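You operate a simulated robot arm through the tools that you are given. There is no shell and no other tool.

You are at the controls of a simulated robot arm. One attempt, no reset.

JOB
Free the knobs, bring both blue crosses onto their marks, then lock again.
Fine: each cross within a third of a tick; the crank stays as it is, the selector at SET. Hands and the tools they hold stay out from under the raised head.

It is judged by the outcome, as a careful person would: the job done as asked, and still so three seconds after it is handed in. It fails if anything else is knocked over, pushed out of place, dropped, spilled or broken.

ROBOT AND FRAMES
A 6-joint arm with a two-finger gripper, fixed in place. Base frame: the origin is on the floor under the middle of its stand, x ahead of it, y to its left, z up. Units: m, rad, N and s.
It reaches about 1.298 m from its shoulder. Its first joint turns from -2.601 to 2.601 rad. Payload 1.57 kg.
The TCP is the grasp point between the finger pads, 0.021 m short of the fingertips. In the tool frame z runs along the fingers and y along their closing line. The gripper opens to 0.07 m; its body begins 0.05 m behind the TCP.
Orientation is that of the tool frame in the base frame, as a unit quaternion [x, y, z, w]. With the fingers straight down and closing along the base's y, the tool's x points along the base's -x, its y along +y and its z along -z.

CONTROLS
- The arm moves only by the tool arm_command. Its argument "rows" is a list of rows, each an object (a shift or turn left out is 0, a gripper value left out holds the last) with "dp": the shift along the tool's x, y, z in units of 150 mm (1.0 is 150 mm), a list of three; "dr": the turn, a rotation vector about the tool's x, y, z in units of 90 degrees (1.0 is 90 degrees), a list of three; "fingers": the gripper command, from -1 (fully open) to 1 (shut), values between in proportion. In form: [{"dp": [dx, dy, dz], "dr": [ax, ay, az], "fingers": fingers}, ...]. A call has 1 to 20 rows; each row is the pose to reach, as a shift and turn from the pose commanded when the call began, along the tool's axes at that moment. A call with a number of a shift or a turn outside -1 to 1 is refused whole. Rows are played at 5 a second. More than 0.05 m and 0.15 rad between two rows, or a gripper value outside its range, and nothing of the call is played. A pose out of reach is approached as far as the arm can. The call stops where the force on the tool passes 70 N (or 10 N more than at its start, if that is more) or the arm is blocked; 0.2 s more then pass. The fingers move at their own pace (about 0.1037 m/s each) and stop on an object; they squeeze with about 30 N. The grip force told is the motor's: it shows also when the fingers shut on nothing. Time passes only in rows, and 0.2 s behind the last, so rows that repeat a pose let the fingers close. The reply holds the time, the measured pose of the TCP, the force on the tool along the base axes, the opening and the grip force, in the units named above and with some noise, with the torque about the TCP (base axes, N m) and any sound that the robot's microphone picked up, and new pictures: "show" is both (left out), scene, wrist or none.
- Cameras (640 x 400 px; columns grow to the right, rows downward): "scene" is fixed at [0.0336, -0.5116, 1.3086]; the picture's right is [0.53, -0.85, 0.00], its down [-0.39, -0.25, -0.89] and it looks along [0.75, 0.47, -0.46] (base axes); focal length 366 px, centre (320, 200). "wrist" rides on the gripper at [0.079, 0.004, -0.081] in the tool frame; the picture's right is [-0.05, 1.00, 0.00], its down [-0.67, -0.04, -0.75] and it looks along [-0.74, -0.04, 0.67] (tool axes); focal length 256 px, centre (320, 200). There is no depth. A picture from a camera that has moved, and an enlarged one, comes with that camera's place and axes in the base frame and with its lens. The place of the scene camera against the robot may be out by one fixed shift of up to 0.025 m in any direction.
- slide_trunk(by): slides the trunk up (or, below 0, down) by that many m; the arm rides with it, the base frame stays. It gives what a move gives, with no picture.
- enlarge(camera, box): a new picture of the part [left, top, right, bottom] of that camera's present view, enlarged. No time passes.
- sign_off(): hands the job in; it is judged then, once.

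Nothing tells you positions but the pictures and the camera data. Unless the task says otherwise, let go and move clear before handing in.

The tools are called as name(argument=value, ...) on one line, values as JSON. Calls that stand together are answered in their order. arm_command: Moves the arm, as the interface text tells. Its arguments: {"type":"object","properties":{"rows":{"type":"array","items":{"type":"object","properties":{"dp":{"type":"array","items":{"type":"number"}},"dr":{"type":"array","items":{"type":"number"}},"fingers":{"type":"number"}}}},"show":{"type":"string","enum":["both","scene","wrist","none"]}},"required":["rows"]} The other tools are called the same way: slide_trunk (by) moves the trunk up or down; enlarge (camera, box) takes an enlarged picture of a part of a camera's view; sign_off () hands the job in.

At the start:

```text
clock: 0.0
position: [0.6723, 0.2723, 1.0271]
orientation: [-0.001, 1.0, 0.0, 0.0]
force: [0.6, 0.1, 0.1]
moment: [0.03, 0.06, 0.01]
opening: 0.0699
grasp_force: 0.1
trunk travel left (down, up): [-0.708, 0.262]
```

scene: 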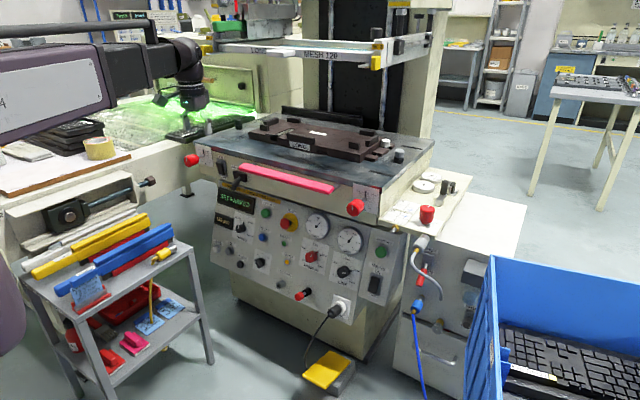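
wrist: 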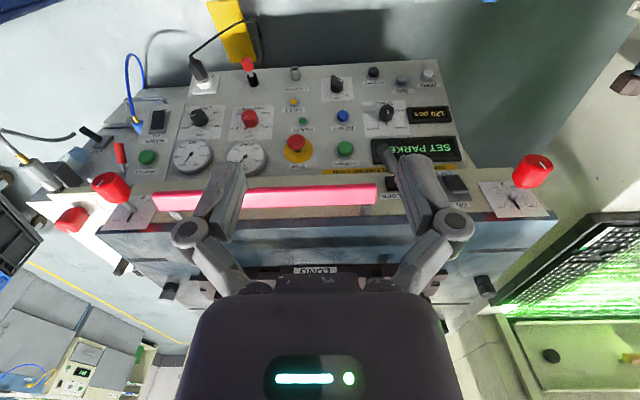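

I see a screen-printing machine with a raised head, a control panel, red knobs at its front edge and side; I'll enlarge the views to find the knobs, crosses, marks, locks and selector.

enlarge(camera="scene", box=[180, 100, 300, 200])

enlarge(camera="scene", box=[300, 120, 460, 240])

enlarge(camera="scene", box=[200, 180, 420, 330])

enlarge(camera="wrist", box=[20, 140, 220, 270])

enlarge(camera="wrist", box=[360, 60, 580, 240])

enlarge(camera="scene", box=[180, 0, 440, 120])

```text
4.00 times, centred on (240, 150) of scene
camera zoom: at [0.0336, -0.5116, 1.3086], right [0.53, -0.85, 0.0], down [-0.39, -0.25, -0.89], along [0.75, 0.47, -0.46], focal length 1462 px, centre (640, 400)
```

zoom: 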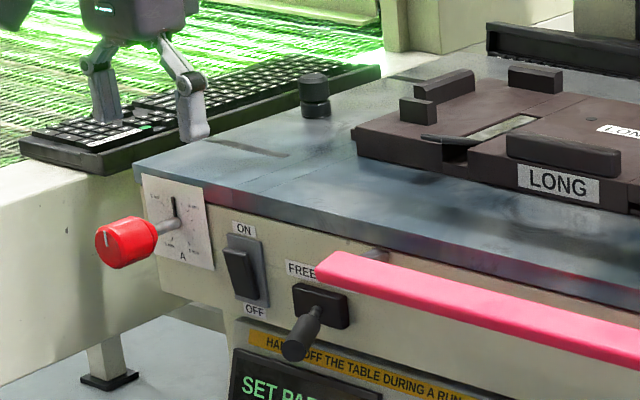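

```text
3.33 times, centred on (380, 180) of scene
camera zoom: at [0.0336, -0.5116, 1.3086], right [0.53, -0.85, 0.0], down [-0.39, -0.25, -0.89], along [0.75, 0.47, -0.46], focal length 1218 px, centre (120, 267)
```

zoom: 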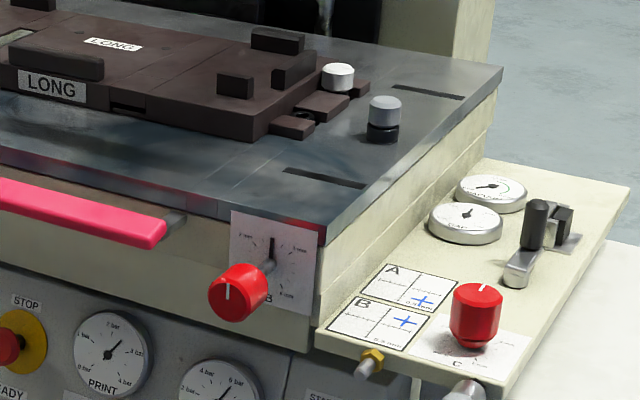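

```text
2.67 times, centred on (310, 255) of scene
camera zoom: at [0.0336, -0.5116, 1.3086], right [0.53, -0.85, 0.0], down [-0.39, -0.25, -0.89], along [0.75, 0.47, -0.46], focal length 975 px, centre (347, 53)
```

zoom: 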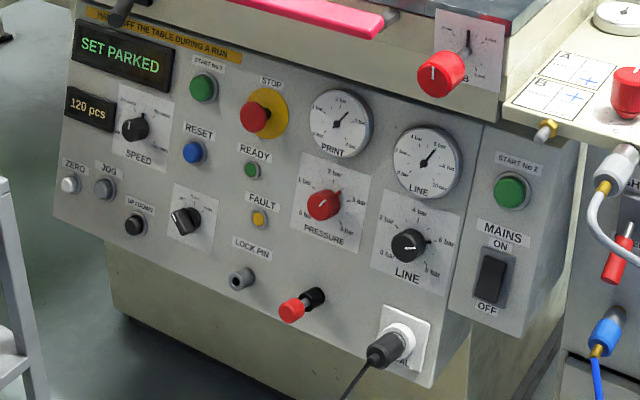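

```text
3.08 times, centred on (120, 205) of wrist
camera zoom: at [0.5936, 0.2763, 1.1076], right [0.05, 1.0, 0.0], down [0.67, -0.04, 0.75], along [0.74, -0.04, -0.67], focal length 788 px, centre (935, 185)
```

zoom: 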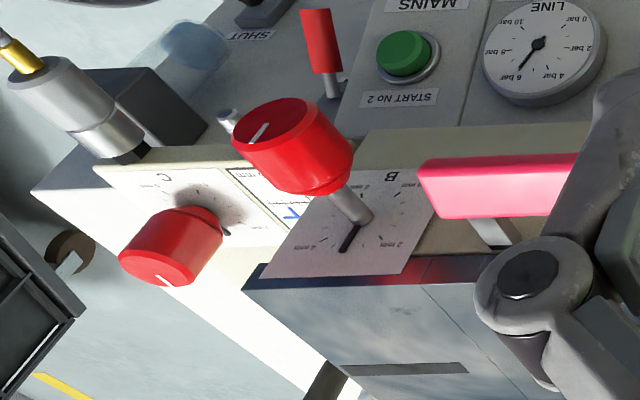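

```text
2.22 times, centred on (470, 150) of wrist
camera zoom: at [0.5936, 0.2763, 1.1076], right [0.05, 1.0, 0.0], down [0.67, -0.04, 0.75], along [0.74, -0.04, -0.67], focal length 569 px, centre (-13, 311)
```

zoom: 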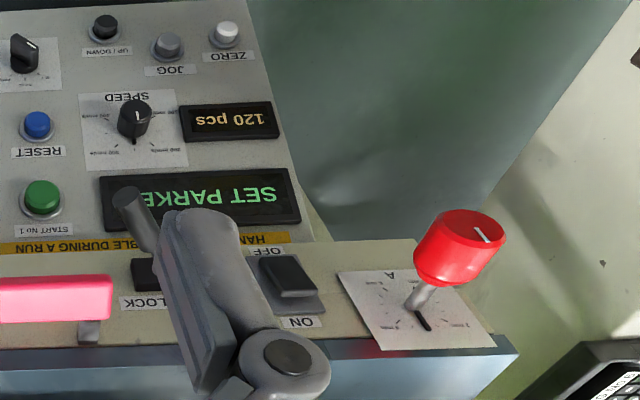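

```text
2.46 times, centred on (310, 60) of scene
camera zoom: at [0.0336, -0.5116, 1.3086], right [0.53, -0.85, 0.0], down [-0.39, -0.25, -0.89], along [0.75, 0.47, -0.46], focal length 900 px, centre (345, 545)
```

zoom: 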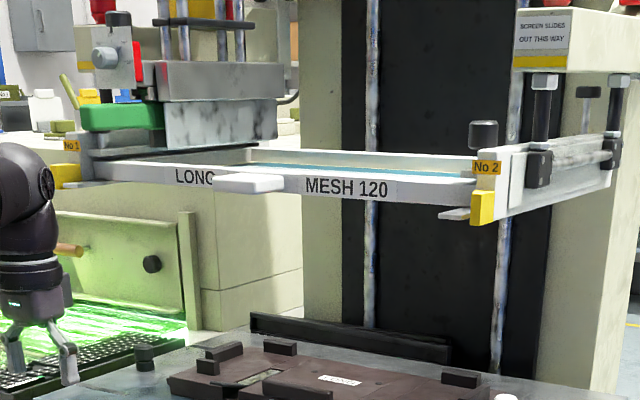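

enlarge(camera="scene", box=[375, 175, 455, 225])

enlarge(camera="scene", box=[215, 160, 279, 200])

enlarge(camera="scene", box=[180, 140, 244, 180])

enlarge(camera="scene", box=[340, 175, 404, 215])

enlarge(camera="scene", box=[400, 230, 496, 290])

enlarge(camera="scene", box=[225, 235, 289, 275])

enlarge(camera="scene", box=[0, 150, 220, 290])

```text
8.00 times, centred on (415, 200) of scene
camera zoom: at [0.0336, -0.5116, 1.3086], right [0.53, -0.85, 0.0], down [-0.39, -0.25, -0.89], along [0.75, 0.47, -0.46], focal length 2924 px, centre (-440, 200)
```

zoom: 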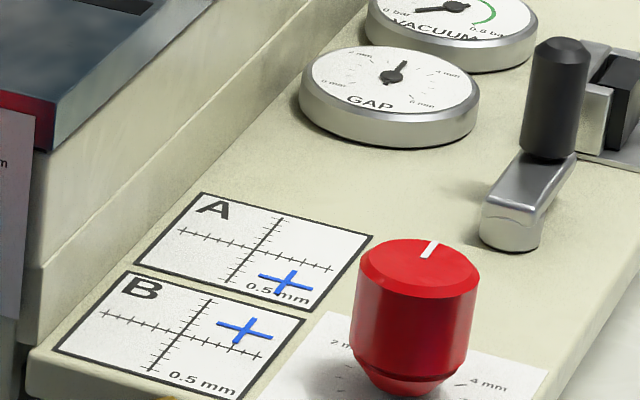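

```text
10.00 times, centred on (247, 180) of scene
camera zoom: at [0.0336, -0.5116, 1.3086], right [0.53, -0.85, 0.0], down [-0.39, -0.25, -0.89], along [0.75, 0.47, -0.46], focal length 3655 px, centre (1050, 400)
```

zoom: 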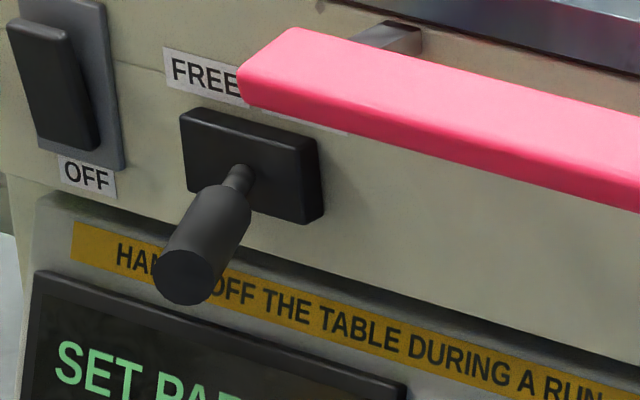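

```text
10.00 times, centred on (212, 160) of scene
camera zoom: at [0.0336, -0.5116, 1.3086], right [0.53, -0.85, 0.0], down [-0.39, -0.25, -0.89], along [0.75, 0.47, -0.46], focal length 3655 px, centre (1400, 600)
```

zoom: 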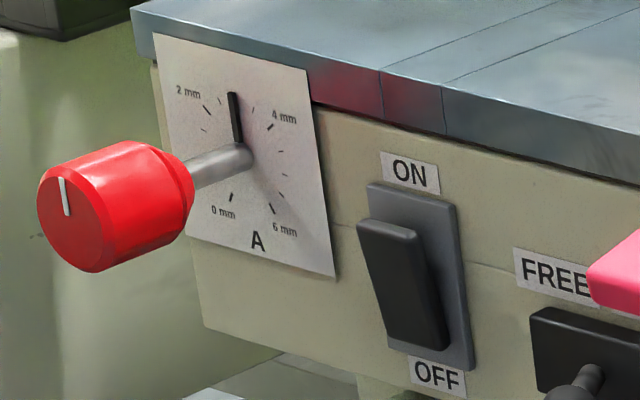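

```text
10.00 times, centred on (372, 195) of scene
camera zoom: at [0.0336, -0.5116, 1.3086], right [0.53, -0.85, 0.0], down [-0.39, -0.25, -0.89], along [0.75, 0.47, -0.46], focal length 3655 px, centre (-200, 250)
```

zoom: 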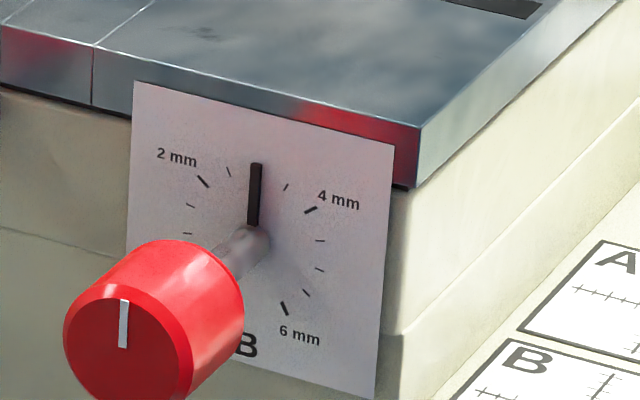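

```text
6.67 times, centred on (448, 260) of scene
camera zoom: at [0.0336, -0.5116, 1.3086], right [0.53, -0.85, 0.0], down [-0.39, -0.25, -0.89], along [0.75, 0.47, -0.46], focal length 2437 px, centre (-533, -200)
```

zoom: 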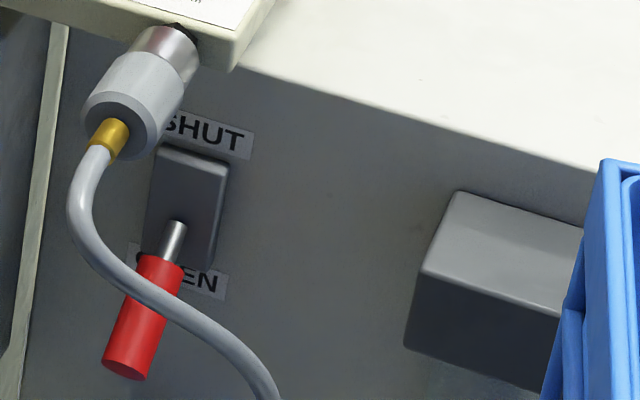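

```text
10.00 times, centred on (257, 255) of scene
camera zoom: at [0.0336, -0.5116, 1.3086], right [0.53, -0.85, 0.0], down [-0.39, -0.25, -0.89], along [0.75, 0.47, -0.46], focal length 3655 px, centre (950, -350)
```

zoom: 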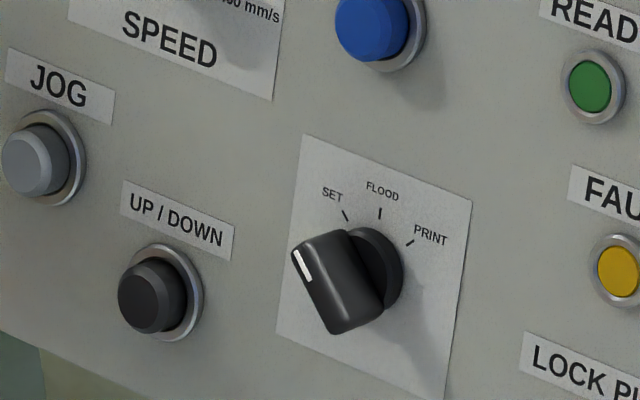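

```text
2.86 times, centred on (110, 220) of scene
camera zoom: at [0.0336, -0.5116, 1.3086], right [0.53, -0.85, 0.0], down [-0.39, -0.25, -0.89], along [0.75, 0.47, -0.46], focal length 1044 px, centre (920, 143)
```

zoom: 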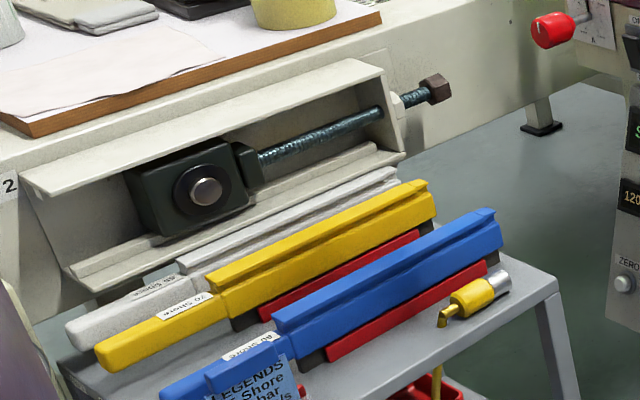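

enlarge(camera="scene", box=[380, 195, 428, 225])

enlarge(camera="wrist", box=[370, 130, 466, 190])

enlarge(camera="wrist", box=[20, 160, 148, 240])

enlarge(camera="wrist", box=[0, 200, 240, 350])

```text
13.33 times, centred on (404, 210) of scene
camera zoom: at [0.0336, -0.5116, 1.3086], right [0.53, -0.85, 0.0], down [-0.39, -0.25, -0.89], along [0.75, 0.47, -0.46], focal length 4874 px, centre (-800, 67)
```

zoom: 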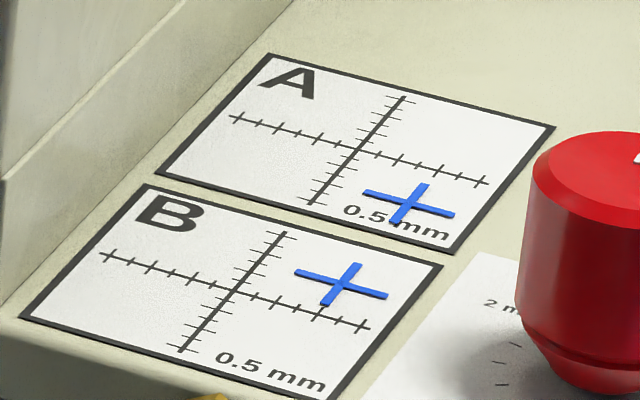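

```text
6.67 times, centred on (418, 160) of wrist
camera zoom: at [0.5936, 0.2763, 1.1076], right [0.05, 1.0, 0.0], down [0.67, -0.04, 0.75], along [0.74, -0.04, -0.67], focal length 1707 px, centre (-333, 467)
```

zoom: 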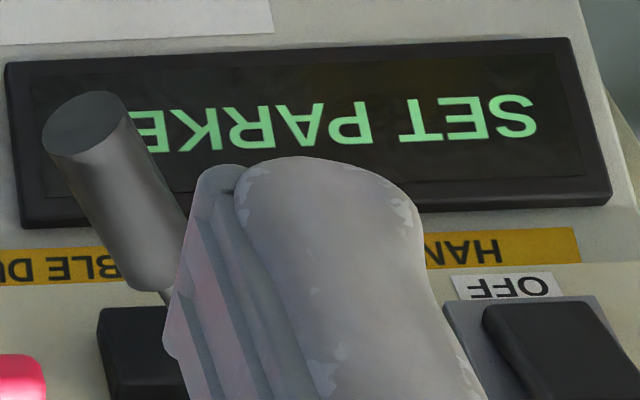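

```text
5.00 times, centred on (84, 200) of wrist
camera zoom: at [0.5936, 0.2763, 1.1076], right [0.05, 1.0, 0.0], down [0.67, -0.04, 0.75], along [0.74, -0.04, -0.67], focal length 1280 px, centre (1500, 200)
```

zoom: 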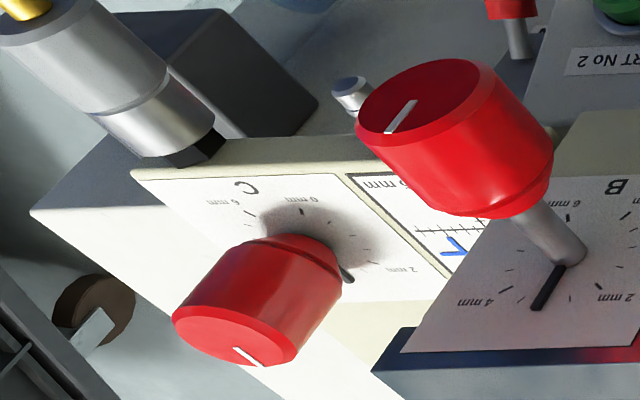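

```text
2.67 times, centred on (120, 275) of wrist
camera zoom: at [0.5936, 0.2763, 1.1076], right [0.05, 1.0, 0.0], down [0.67, -0.04, 0.75], along [0.74, -0.04, -0.67], focal length 683 px, centre (853, 0)
```

zoom: 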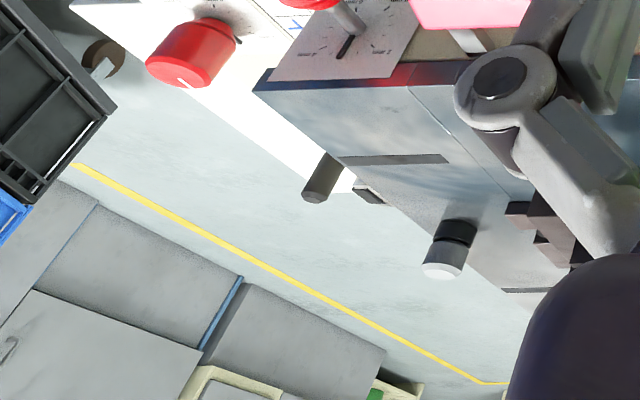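

The table's fine-adjust knobs A and B are on the front, C on the right shelf, with the FREE/LOCK lever near (0.87, 0.37, 0.75) leaning to LOCK. Both crosses are about 3 ticks right, with A about 3.3 ticks low and B about 2.5 ticks high. I'll back off a little and pitch the gripper so the fingers point at the front of the machine.

arm_command(rows=[{"dp": [0.05, 0, 0], "dr": [0, -0.08, 0], "fingers": -1}, {"dp": [0.1, 0, 0], "dr": [0, -0.16, 0]}, {"dp": [0.15, 0, 0], "dr": [0, -0.24, 0]}, {"dp": [0.2, 0, 0], "dr": [0, -0.32, 0]}, {"dp": [0.25, 0, 0], "dr": [0, -0.4, 0]}, {"dp": [0.3, 0, 0], "dr": [0, -0.48, 0]}, {"dp": [0.35, 0, 0], "dr": [0, -0.56, 0]}, {"dp": [0.4, 0, 0], "dr": [0, -0.64, 0]}, {"dp": [0.45, 0, 0], "dr": [0, -0.72, 0]}, {"dp": [0.5, 0, 0], "dr": [0, -0.8, 0]}, {"dp": [0.5, 0, 0], "dr": [0, -0.88, 0]}, {"dp": [0.5, 0, 0], "dr": [0, -0.95, 0]}, {"dp": [0.5, 0, 0], "dr": [0, -1.0, 0]}], show="both")

```text
clock: 2.8
position: [0.6247, 0.2956, 1.213]
orientation: [0.0, 0.707, 0.0, 0.707]
force: [-0.1, 0.3, -0.4]
moment: [-0.01, -0.02, 0.01]
opening: 0.0702
grasp_force: 0.0
out of reach, approached as far as the arm can: row 2, 3, 4, 5, 6, 7, 8, 9, 10, 11, 12, 13
trunk travel left (down, up): [-0.708, 0.262]
camera wrist: at [0.5438, 0.2997, 1.1334], right [0.0, 1.0, 0.05], down [-0.75, -0.04, 0.67], along [0.67, -0.04, 0.74], focal length 256 px, centre (320, 200)
```

scene: 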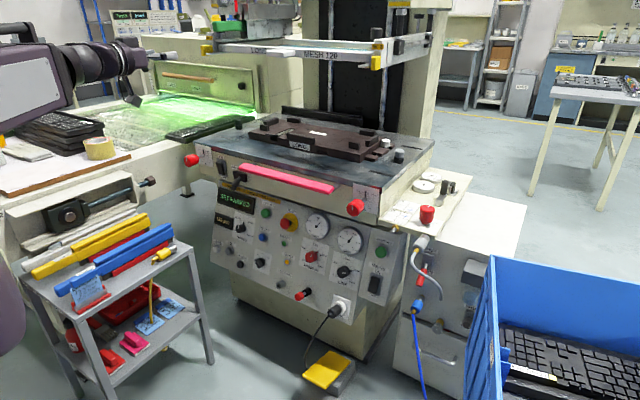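
wrist: 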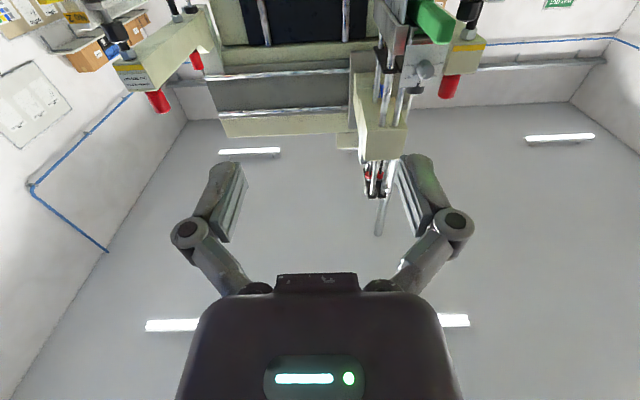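

The arm was too folded to get lower from this trunk height. I'll slide the trunk down 0.3 m so horizontal fingers fit the height of the lever and knobs.

slide_trunk(by=-0.2)

```text
clock: 5.0
position: [0.6248, 0.2947, 1.0118]
orientation: [0.001, 0.708, -0.001, 0.706]
force: [-0.6, -0.6, -0.4]
moment: [0.04, -0.01, -0.02]
opening: 0.0699
grasp_force: 0.1
trunk travel left (down, up): [-0.508, 0.462]
```

Trunk lowered by 0.2 m; now I'll check the pose and views before going further.

arm_command(rows=[{"dp": [0, 0, 0.1]}], show="both")

```text
clock: 5.4
position: [0.6393, 0.296, 1.0123]
orientation: [0.0, 0.707, 0.0, 0.707]
force: [0.2, -0.2, 0.1]
moment: [0.0, 0.0, 0.03]
opening: 0.0699
grasp_force: 0.2
trunk travel left (down, up): [-0.508, 0.462]
camera wrist: at [0.5588, 0.2995, 0.9332], right [0.0, 1.0, 0.05], down [-0.74, -0.03, 0.67], along [0.67, -0.04, 0.74], focal length 256 px, centre (320, 200)
```

scene: 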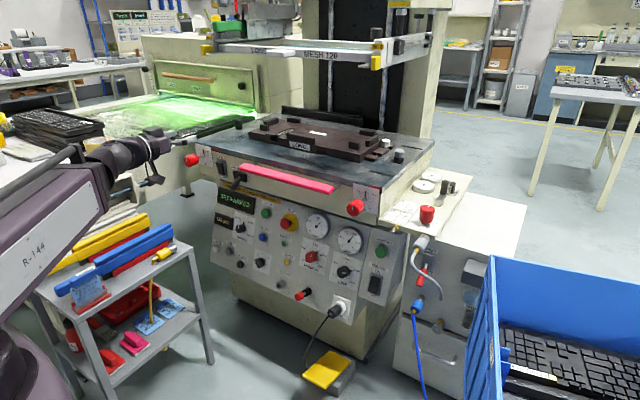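
wrist: 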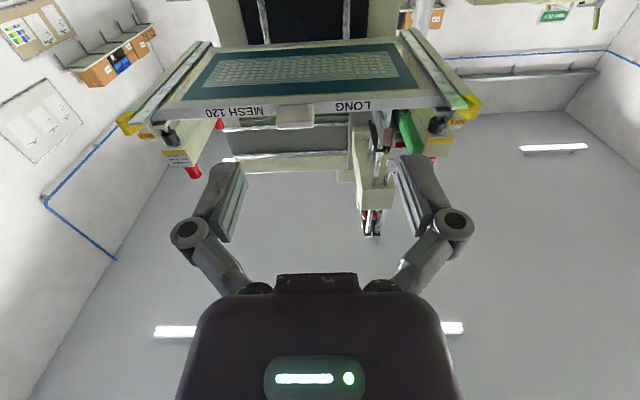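

Commands track properly again. I'll roll the gripper about its axis so the wrist camera rides above rather than below, keeping clear of the trolley.

arm_command(rows=[{"dr": [0, 0, 0.09]}, {"dr": [0, 0, 0.18]}, {"dr": [0, 0, 0.27]}, {"dr": [0, 0, 0.36]}, {"dr": [0, 0, 0.45]}, {"dr": [0, 0, 0.54]}, {"dr": [0, 0, 0.63]}, {"dr": [0, 0, 0.72]}, {"dr": [0, 0, 0.81]}, {"dr": [0, 0, 0.9]}, {"dr": [0, 0, 1.0]}], show="wrist")

```text
refused: row 11 steps farther than a row can; nothing moved
```

arm_command(rows=[{"dr": [0, 0, 0.09]}, {"dr": [0, 0, 0.18]}, {"dr": [0, 0, 0.27]}, {"dr": [0, 0, 0.36]}, {"dr": [0, 0, 0.45]}, {"dr": [0, 0, 0.54]}, {"dr": [0, 0, 0.63]}, {"dr": [0, 0, 0.72]}, {"dr": [0, 0, 0.81]}, {"dr": [0, 0, 0.9]}, {"dr": [0, 0, 0.95]}, {"dr": [0, 0, 1.0]}], show="both")

```text
clock: 8.0
position: [0.6428, 0.2917, 1.0043]
orientation: [0.492, 0.529, 0.473, 0.504]
force: [0.0, 0.3, -0.3]
moment: [-0.02, 0.0, 0.03]
opening: 0.0698
grasp_force: 0.1
out of reach, approached as far as the arm can: row 11, 12
trunk travel left (down, up): [-0.508, 0.462]
camera wrist: at [0.5612, 0.3706, 1.0068], right [0.04, 0.01, 1.0], down [-0.74, -0.67, 0.04], along [0.67, -0.74, -0.02], focal length 256 px, centre (320, 200)
```

scene: 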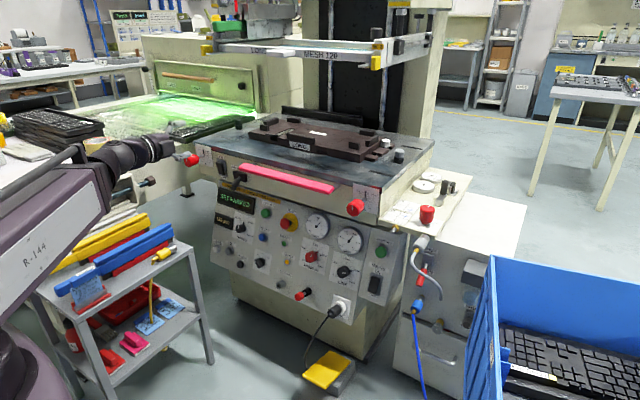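
wrist: 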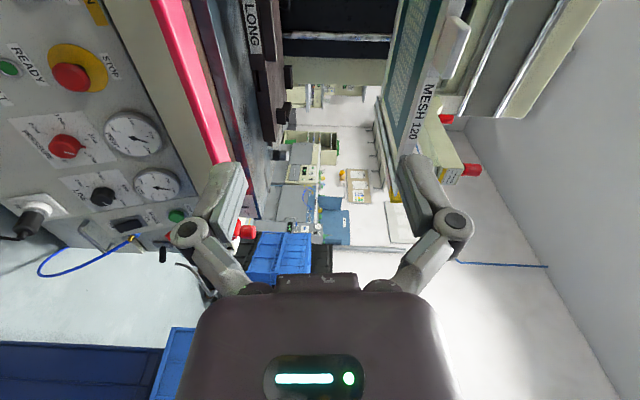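

Roll hits a limit near +86° this way, so I'll roll the other way and see how far that goes.

arm_command(rows=[{"dr": [0, 0, -0.09]}, {"dr": [0, 0, -0.18]}, {"dr": [0, 0, -0.27]}, {"dr": [0, 0, -0.36]}, {"dr": [0, 0, -0.45]}, {"dr": [0, 0, -0.54]}, {"dr": [0, 0, -0.63]}, {"dr": [0, 0, -0.72]}, {"dr": [0, 0, -0.81]}, {"dr": [0, 0, -0.9]}, {"dr": [0, 0, -0.96]}], show="none")

arm_command(rows=[{"dr": [0, 0, -0.09]}, {"dr": [0, 0, -0.18]}, {"dr": [0, 0, -0.27]}, {"dr": [0, 0, -0.36]}, {"dr": [0, 0, -0.45]}, {"dr": [0, 0, -0.54]}, {"dr": [0, 0, -0.63]}, {"dr": [0, 0, -0.72]}, {"dr": [0, 0, -0.81]}, {"dr": [0, 0, -0.9]}, {"dr": [0, 0, -0.95]}, {"dr": [0, 0, -1.0]}], show="wrist")

```text
clock: 10.4
position: [0.6415, 0.2923, 1.0043]
orientation: [-0.006, 0.723, -0.002, 0.691]
force: [0.8, -1.0, 0.1]
moment: [0.02, 0.01, 0.0]
opening: 0.0698
grasp_force: 0.0
trunk travel left (down, up): [-0.508, 0.462]
```

```text
clock: 13.0
position: [0.6419, 0.2927, 1.0043]
orientation: [0.514, -0.508, 0.49, -0.487]
force: [-0.4, 0.1, 0.5]
moment: [0.0, 0.02, -0.02]
opening: 0.07
grasp_force: 0.1
trunk travel left (down, up): [-0.508, 0.462]
camera wrist: at [0.5616, 0.2121, 1.0045], right [-0.04, 0.04, -1.0], down [-0.75, 0.66, 0.06], along [0.67, 0.75, 0.0], focal length 256 px, centre (320, 200)
```

wrist: 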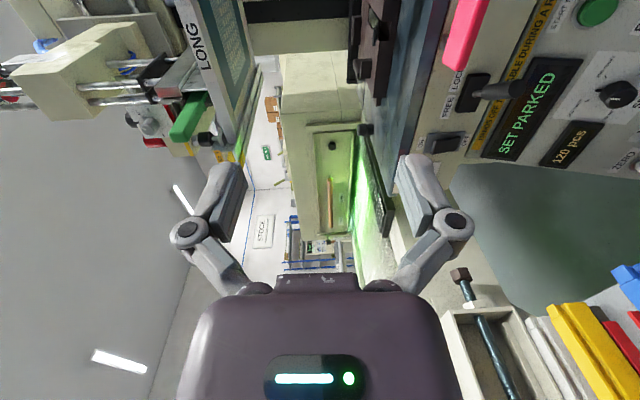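

arm_command(rows=[{"dr": [0, 0, -0.09]}, {"dr": [0, 0, -0.18]}, {"dr": [0, 0, -0.27]}, {"dr": [0, 0, -0.36]}, {"dr": [0, 0, -0.45]}, {"dr": [0, 0, -0.54]}, {"dr": [0, 0, -0.63]}, {"dr": [0, 0, -0.72]}, {"dr": [0, 0, -0.81]}, {"dr": [0, 0, -0.9]}, {"dr": [0, 0, -0.95]}, {"dr": [0, 0, -1.0]}], show="both")

```text
clock: 15.6
position: [0.6416, 0.2924, 1.0034]
orientation: [0.722, 0.004, 0.691, 0.002]
force: [-0.4, 0.5, 0.2]
moment: [0.0, 0.03, 0.01]
opening: 0.0703
grasp_force: 0.1
trunk travel left (down, up): [-0.508, 0.462]
camera wrist: at [0.5646, 0.2886, 1.0873], right [0.0, -1.0, -0.04], down [-0.77, 0.03, -0.63], along [0.63, 0.04, -0.77], focal length 256 px, centre (320, 200)
```

scene: 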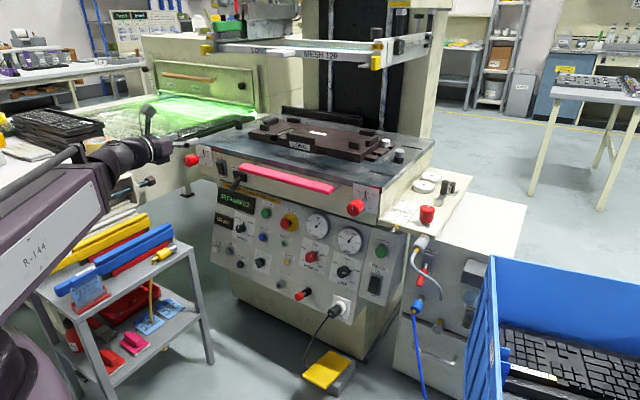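
wrist: 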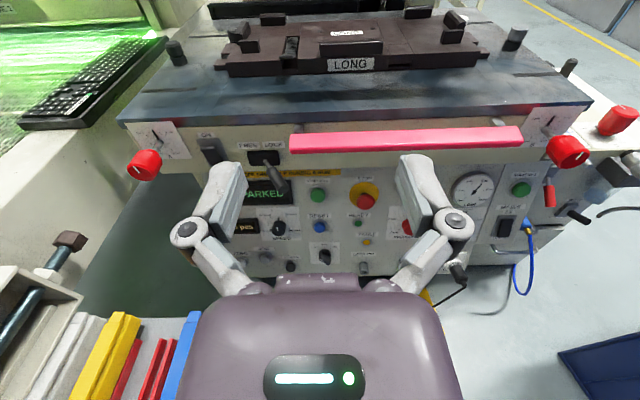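

Roll of -180° works and I now have an upright view from above the hand. Let me look closely at the lever, knobs and selector from here.

enlarge(camera="wrist", box=[190, 110, 350, 210])

enlarge(camera="wrist", box=[110, 100, 238, 180])

enlarge(camera="wrist", box=[500, 90, 640, 180])

enlarge(camera="scene", box=[0, 80, 220, 220])

```text
4.00 times, centred on (270, 160) of wrist
camera zoom: at [0.5646, 0.2886, 1.0873], right [0.0, -1.0, -0.04], down [-0.77, 0.03, -0.63], along [0.63, 0.04, -0.77], focal length 1024 px, centre (520, 360)
```

zoom: 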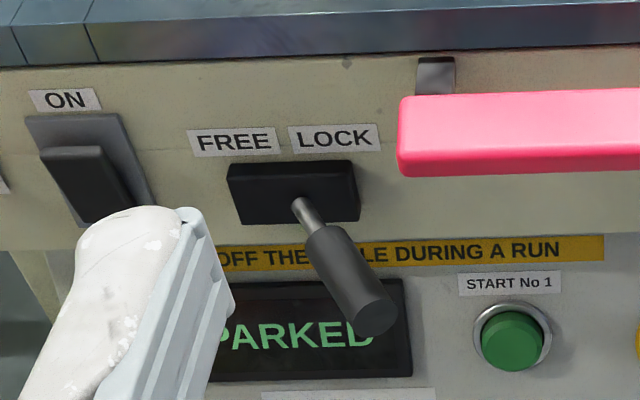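

```text
5.00 times, centred on (174, 140) of wrist
camera zoom: at [0.5646, 0.2886, 1.0873], right [0.0, -1.0, -0.04], down [-0.77, 0.03, -0.63], along [0.63, 0.04, -0.77], focal length 1280 px, centre (1050, 500)
```

zoom: 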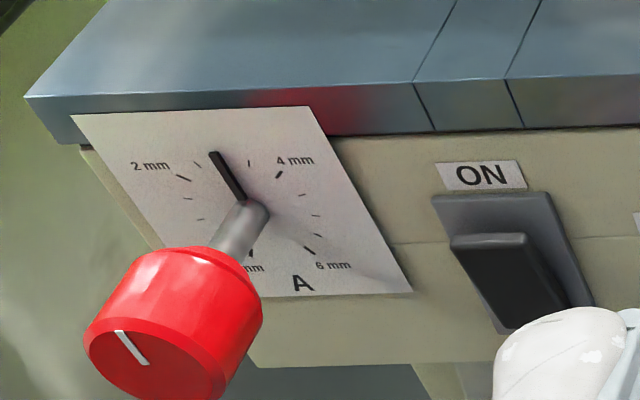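

```text
4.44 times, centred on (570, 135) of wrist
camera zoom: at [0.5646, 0.2886, 1.0873], right [0.0, -1.0, -0.04], down [-0.77, 0.03, -0.63], along [0.63, 0.04, -0.77], focal length 1138 px, centre (-791, 489)
```

zoom: 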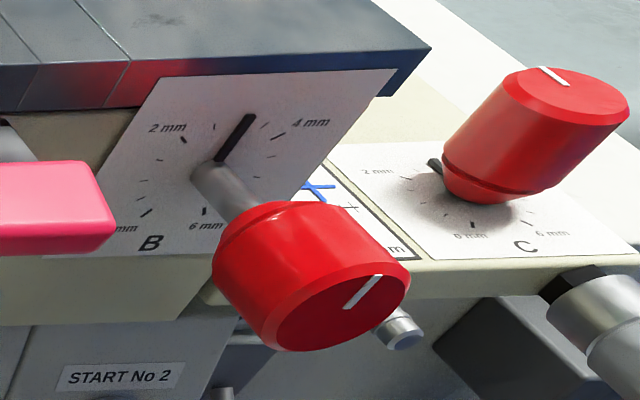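

```text
2.86 times, centred on (110, 150) of scene
camera zoom: at [0.0336, -0.5116, 1.3086], right [0.53, -0.85, 0.0], down [-0.39, -0.25, -0.89], along [0.75, 0.47, -0.46], focal length 1044 px, centre (920, 343)
```

zoom: 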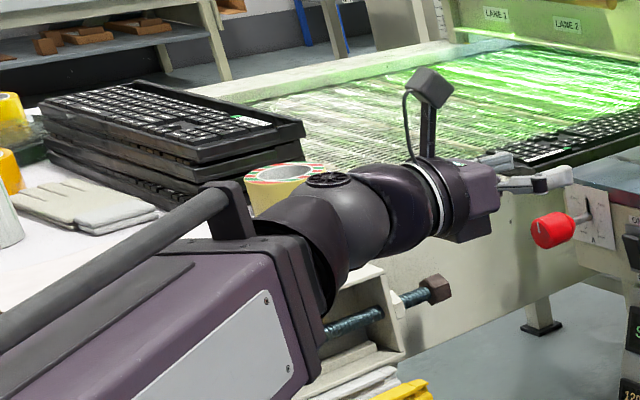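

The lever clearly leans to LOCK and its tip is near (0.867, 0.372, 0.750); the selector is already at SET. I'll move forward and down toward the lever, levelling the hand.

arm_command(rows=[{"dp": [-0.1, -0.09, 0.11], "dr": [0, 0.005, 0]}, {"dp": [-0.2, -0.18, 0.22], "dr": [0, 0.01, 0]}, {"dp": [-0.3, -0.27, 0.33], "dr": [0, 0.015, 0]}, {"dp": [-0.4, -0.36, 0.44], "dr": [0, 0.02, 0]}, {"dp": [-0.52, -0.46, 0.56], "dr": [0, 0.024, 0]}, {"dp": [-0.638, -0.567, 0.695], "dr": [0, 0.0274, 0]}], show="both")

```text
clock: 17.0
position: [0.7397, 0.3779, 1.0117]
orientation: [0.708, 0.004, 0.706, 0.001]
force: [-0.5, 0.7, 0.2]
moment: [-0.02, 0.01, 0.01]
opening: 0.0699
grasp_force: 0.1
out of reach, approached as far as the arm can: row 1, 2, 3, 4, 5, 6
trunk travel left (down, up): [-0.508, 0.462]
camera wrist: at [0.6595, 0.3731, 1.0916], right [0.0, -1.0, -0.05], down [-0.75, 0.03, -0.67], along [0.67, 0.04, -0.75], focal length 256 px, centre (320, 200)
```

scene: 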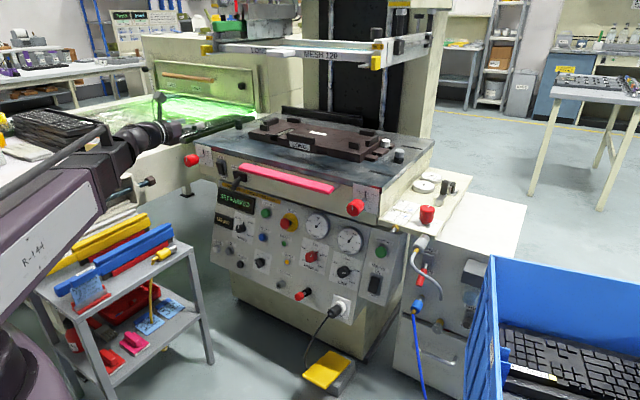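
wrist: 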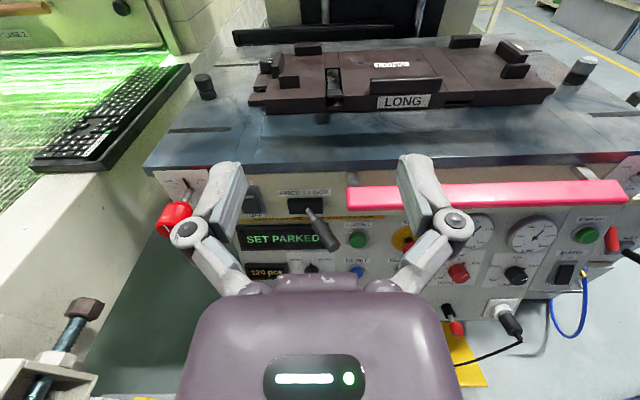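

The hand can't get lower level at this trunk height (the forearm is already horizontal). There is clear space below, and the trolley's contents top out near z 0.63 at y > 0.45, so I'll lower the trunk to bring the fingers to lever height.

slide_trunk(by=-0.255)

arm_command(rows=[{"dp": [0, 0, 0.02], "fingers": -0.43}, {"dp": [0, 0, 0.02], "fingers": -0.43}], show="both")

```text
clock: 19.6
position: [0.7396, 0.3763, 0.7569]
orientation: [0.708, 0.004, 0.707, 0.0]
force: [-0.5, -1.1, 0.7]
moment: [0.01, -0.02, 0.0]
opening: 0.0698
grasp_force: 0.1
trunk travel left (down, up): [-0.253, 0.717]
```

```text
clock: 20.2
position: [0.7425, 0.376, 0.7574]
orientation: [0.708, 0.003, 0.707, 0.002]
force: [1.2, 0.6, 0.5]
moment: [0.01, 0.03, -0.03]
opening: 0.0501
grasp_force: 0.1
trunk travel left (down, up): [-0.253, 0.717]
camera wrist: at [0.6621, 0.3723, 0.8368], right [0.0, -1.0, -0.05], down [-0.75, 0.03, -0.67], along [0.67, 0.04, -0.74], focal length 256 px, centre (320, 200)
```

scene: 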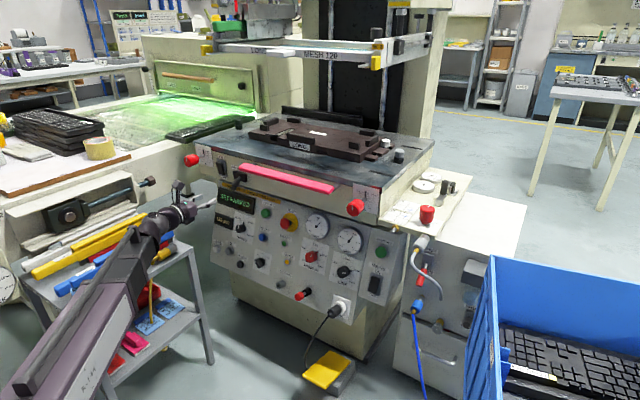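
wrist: 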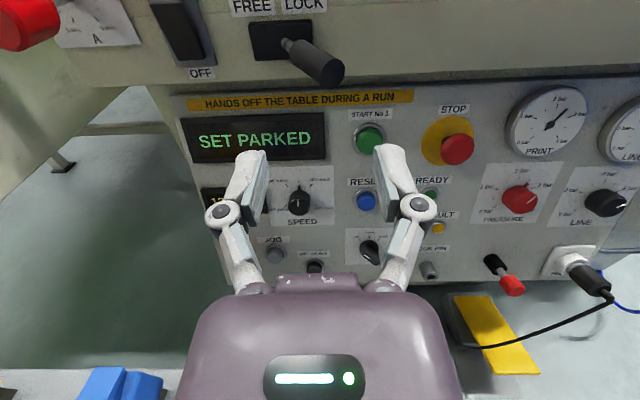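

The lever tip is at about (0.867, 0.371, 0.758), matching the finger height. I'll close the fingers, move to the lever's right side and go in beside it.

arm_command(rows=[{"dp": [0, 0.17, 0], "fingers": 1}, {"dp": [0, 0.34, 0]}, {"dp": [0, 0.34, 0.15]}, {"dp": [0, 0.34, 0.3]}, {"dp": [0, 0.34, 0.45]}, {"dp": [0, 0.34, 0.6]}, {"dp": [0, 0.34, 0.7]}, {"dp": [0, 0.34, 0.8]}], show="both")

```text
clock: 22.0
position: [0.8616, 0.3249, 0.7571]
orientation: [0.708, 0.003, 0.707, 0.001]
force: [0.6, -0.5, 0.1]
moment: [-0.01, 0.01, -0.01]
opening: 0.0
grasp_force: 28.5
trunk travel left (down, up): [-0.253, 0.717]
camera wrist: at [0.7814, 0.3219, 0.8368], right [0.0, -1.0, -0.05], down [-0.75, 0.03, -0.67], along [0.67, 0.04, -0.75], focal length 256 px, centre (320, 200)
```

scene: 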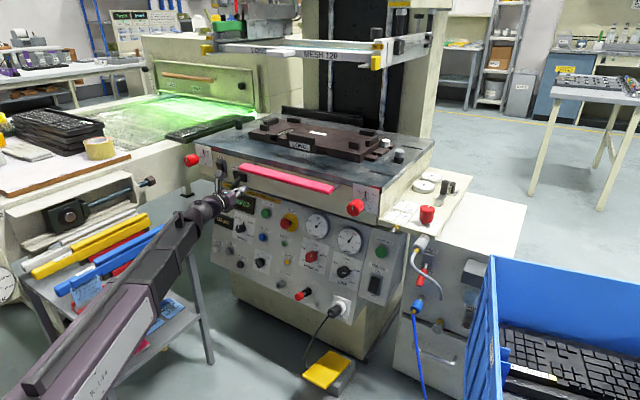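
wrist: 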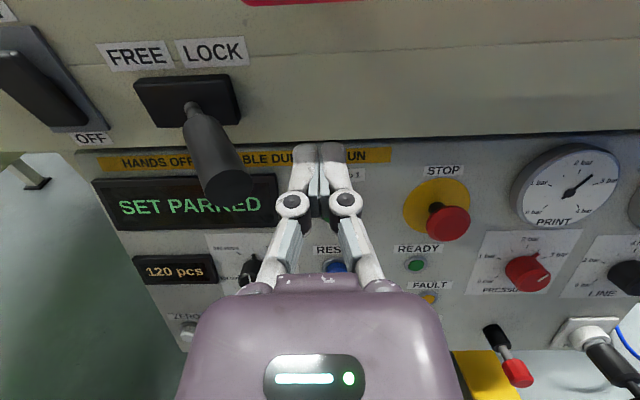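

The closed fingers sit right beside the lever at the same height. Now I push it left toward FREE in small steps.

arm_command(rows=[{"dp": [0, -0.08, 0]}, {"dp": [0, -0.16, 0]}, {"dp": [0, -0.24, 0]}, {"dp": [0, -0.32, 0]}, {"dp": [0, -0.4, 0]}, {"dp": [0, -0.46, 0]}], show="wrist")

```text
clock: 23.4
position: [0.8627, 0.395, 0.7576]
orientation: [0.708, 0.003, 0.707, 0.001]
force: [0.9, 0.6, -0.1]
moment: [-0.01, 0.06, 0.01]
opening: 0.0001
grasp_force: 28.3
trunk travel left (down, up): [-0.253, 0.717]
camera wrist: at [0.7823, 0.3912, 0.8368], right [0.0, -1.0, -0.05], down [-0.75, 0.03, -0.67], along [0.67, 0.04, -0.75], focal length 256 px, centre (320, 200)
```

wrist: 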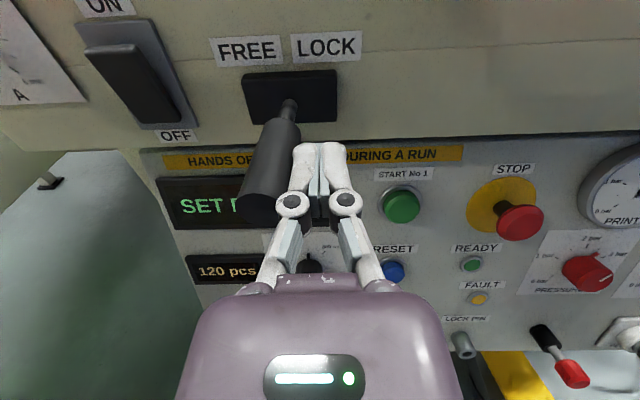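

The lever has swung past centre; I'll keep pushing to the end of its travel.

arm_command(rows=[{"dp": [0, -0.05, 0]}, {"dp": [0, -0.1, 0]}, {"dp": [0, -0.14, 0]}, {"dp": [0, -0.17, 0]}], show="wrist")

```text
clock: 24.4
position: [0.8604, 0.42, 0.7561]
orientation: [0.708, 0.004, 0.706, 0.0]
force: [-0.3, 0.8, 0.5]
moment: [-0.04, 0.02, 0.0]
opening: 0.0
grasp_force: 28.7
trunk travel left (down, up): [-0.253, 0.717]
camera wrist: at [0.7818, 0.4164, 0.8366], right [0.0, -1.0, -0.05], down [-0.75, 0.03, -0.66], along [0.66, 0.04, -0.75], focal length 256 px, centre (320, 200)
```

wrist: 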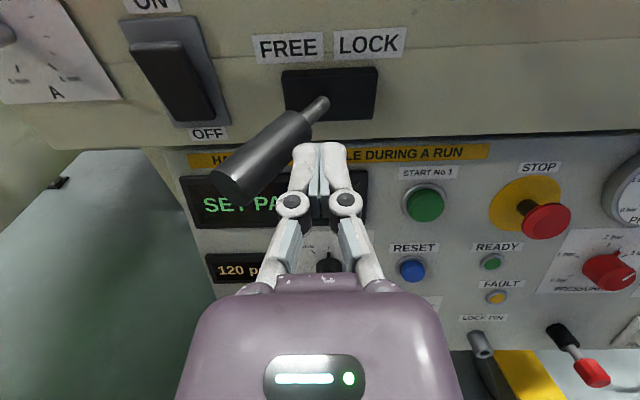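

The lever has snapped over to FREE. I'll back straight out, then raise the trunk slightly to knob height.

arm_command(rows=[{"dp": [0, 0.05, -0.1]}, {"dp": [0, 0.05, -0.25]}, {"dp": [0, 0.05, -0.45]}, {"dp": [0, 0.05, -0.7]}], show="both")

slide_trunk(by=0.06)

```text
clock: 25.4
position: [0.7573, 0.4119, 0.7564]
orientation: [0.708, 0.004, 0.706, 0.001]
force: [-0.3, -0.2, -0.9]
moment: [0.04, -0.02, -0.05]
opening: 0.0001
grasp_force: 28.4
trunk travel left (down, up): [-0.253, 0.717]
camera wrist: at [0.6772, 0.4081, 0.8366], right [0.0, -1.0, -0.05], down [-0.75, 0.03, -0.66], along [0.66, 0.04, -0.75], focal length 256 px, centre (320, 200)
```

scene: 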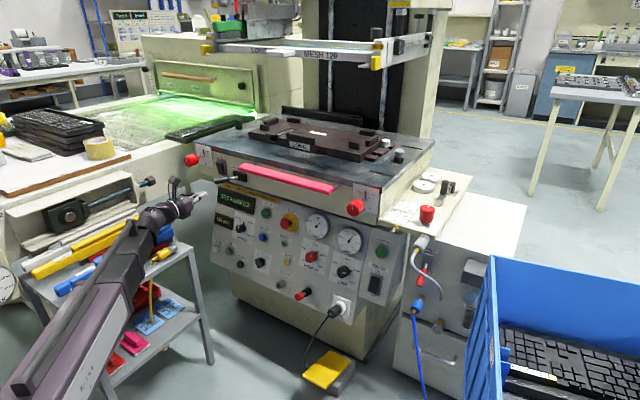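
wrist: 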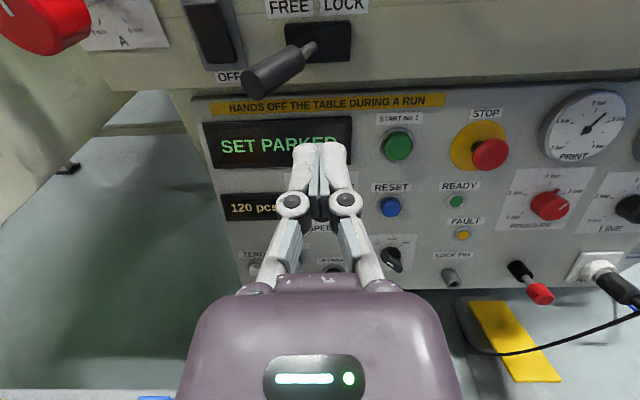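

```text
clock: 26.4
position: [0.7573, 0.4124, 0.8162]
orientation: [0.708, 0.004, 0.706, 0.001]
force: [-0.3, -0.2, 0.9]
moment: [-0.03, -0.01, -0.01]
opening: 0.0
grasp_force: 28.3
trunk travel left (down, up): [-0.313, 0.657]
```

Lever is at FREE and I'm clear of it. I'll lower the trunk a touch for working margin and travel left toward knob A with the fingers opening.

slide_trunk(by=-0.03)

arm_command(rows=[{"dp": [0.05, -0.2, 0], "fingers": -1}, {"dp": [0.1, -0.4, 0]}, {"dp": [0.1, -0.6, 0]}, {"dp": [0.1, -0.8, 0]}], show="both")

```text
clock: 27.1
position: [0.7581, 0.4121, 0.7873]
orientation: [0.708, 0.004, 0.706, 0.0]
force: [-0.2, -0.3, 0.1]
moment: [0.04, 0.01, -0.02]
opening: 0.0
grasp_force: 28.8
trunk travel left (down, up): [-0.283, 0.687]
```

```text
clock: 28.1
position: [0.7562, 0.5324, 0.7874]
orientation: [0.708, 0.004, 0.707, 0.002]
force: [0.4, -0.5, -0.3]
moment: [0.01, -0.04, 0.02]
opening: 0.07
grasp_force: 0.2
out of reach, approached as far as the arm can: row 1, 2, 3, 4
trunk travel left (down, up): [-0.283, 0.687]
camera wrist: at [0.6759, 0.5288, 0.8669], right [0.0, -1.0, -0.05], down [-0.75, 0.03, -0.67], along [0.67, 0.04, -0.74], focal length 256 px, centre (320, 200)
```

scene: 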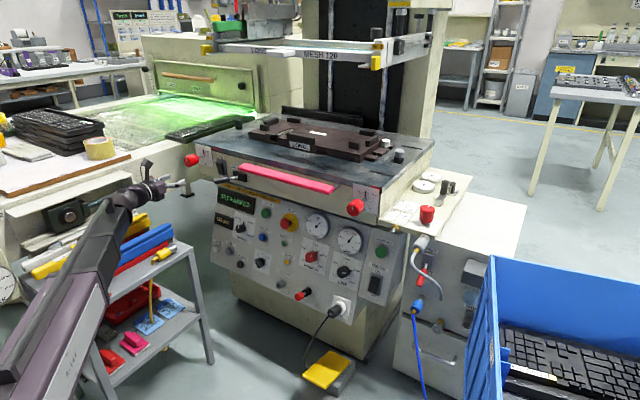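
wrist: 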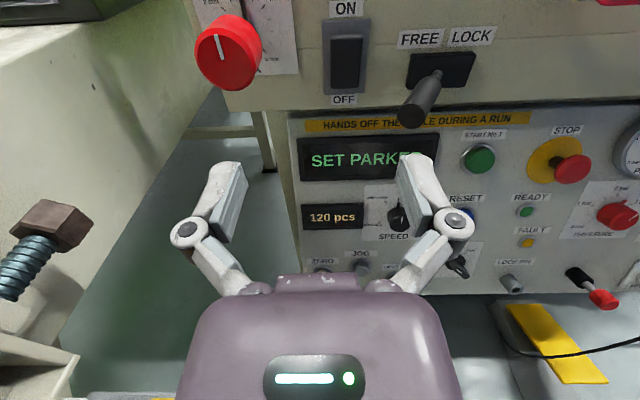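

I now understand the arm works in a horizontal plane, so height comes from the trunk. Let me take a close look at knob A to get its exact place.

enlarge(camera="wrist", box=[170, 0, 330, 100])

enlarge(camera="scene", box=[140, 130, 236, 190])

enlarge(camera="scene", box=[380, 195, 428, 225])

```text
4.00 times, centred on (250, 50) of wrist
camera zoom: at [0.6759, 0.5288, 0.8669], right [0.0, -1.0, -0.05], down [-0.75, 0.03, -0.67], along [0.67, 0.04, -0.74], focal length 1024 px, centre (600, 800)
```

zoom: 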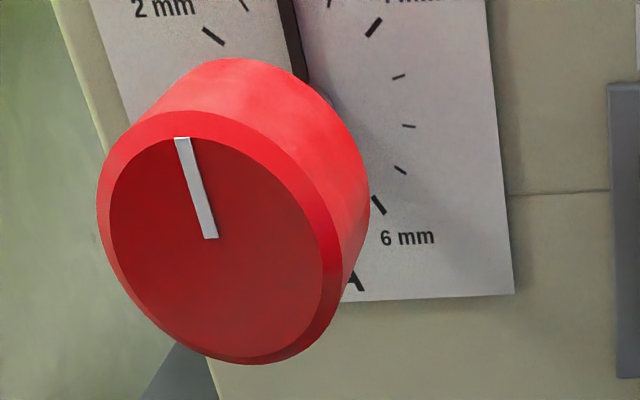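

```text
6.67 times, centred on (188, 160) of scene
camera zoom: at [0.0336, -0.5116, 1.3086], right [0.53, -0.85, 0.0], down [-0.39, -0.25, -0.89], along [0.75, 0.47, -0.46], focal length 2437 px, centre (1200, 467)
```

zoom: 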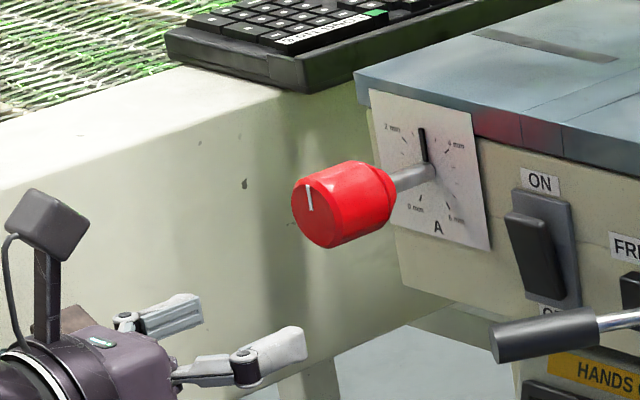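

```text
13.33 times, centred on (404, 210) of scene
camera zoom: at [0.0336, -0.5116, 1.3086], right [0.53, -0.85, 0.0], down [-0.39, -0.25, -0.89], along [0.75, 0.47, -0.46], focal length 4874 px, centre (-800, 67)
```

zoom: 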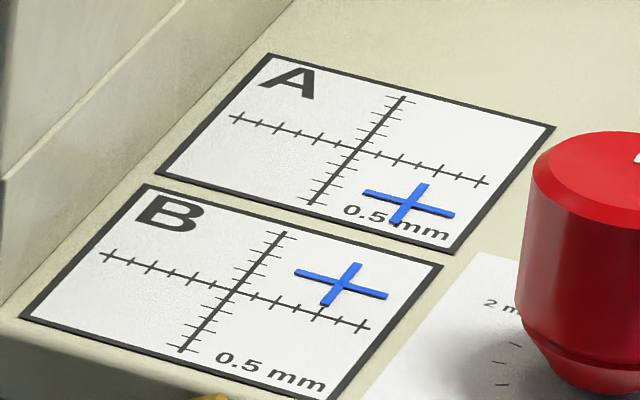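

Knob A's axis is at about y 0.597, z 0.803, cap about 40 mm across with its face near x 0.862. I'll match the height and y, then look again.

slide_trunk(by=0.0155)

arm_command(rows=[{"dp": [0, -0.22, 0]}, {"dp": [0, -0.43, 0]}], show="both")

```text
clock: 28.8
position: [0.7564, 0.5324, 0.8034]
orientation: [0.707, 0.003, 0.707, 0.0]
force: [0.7, -0.3, 1.0]
moment: [-0.01, -0.03, -0.01]
opening: 0.07
grasp_force: 0.1
trunk travel left (down, up): [-0.298, 0.672]
```

```text
clock: 29.4
position: [0.7563, 0.5984, 0.8018]
orientation: [0.708, 0.004, 0.706, 0.001]
force: [0.0, 0.6, -0.2]
moment: [-0.02, 0.0, 0.06]
opening: 0.07
grasp_force: 0.1
trunk travel left (down, up): [-0.298, 0.672]
camera wrist: at [0.6759, 0.5939, 0.8822], right [0.0, -1.0, -0.05], down [-0.75, 0.03, -0.66], along [0.66, 0.04, -0.75], focal length 256 px, centre (320, 200)
```

scene: 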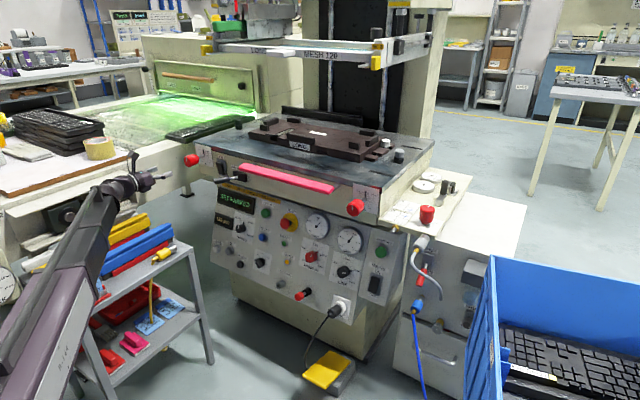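
wrist: 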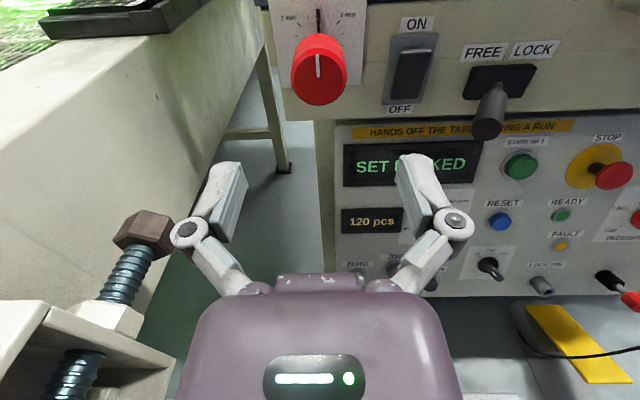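

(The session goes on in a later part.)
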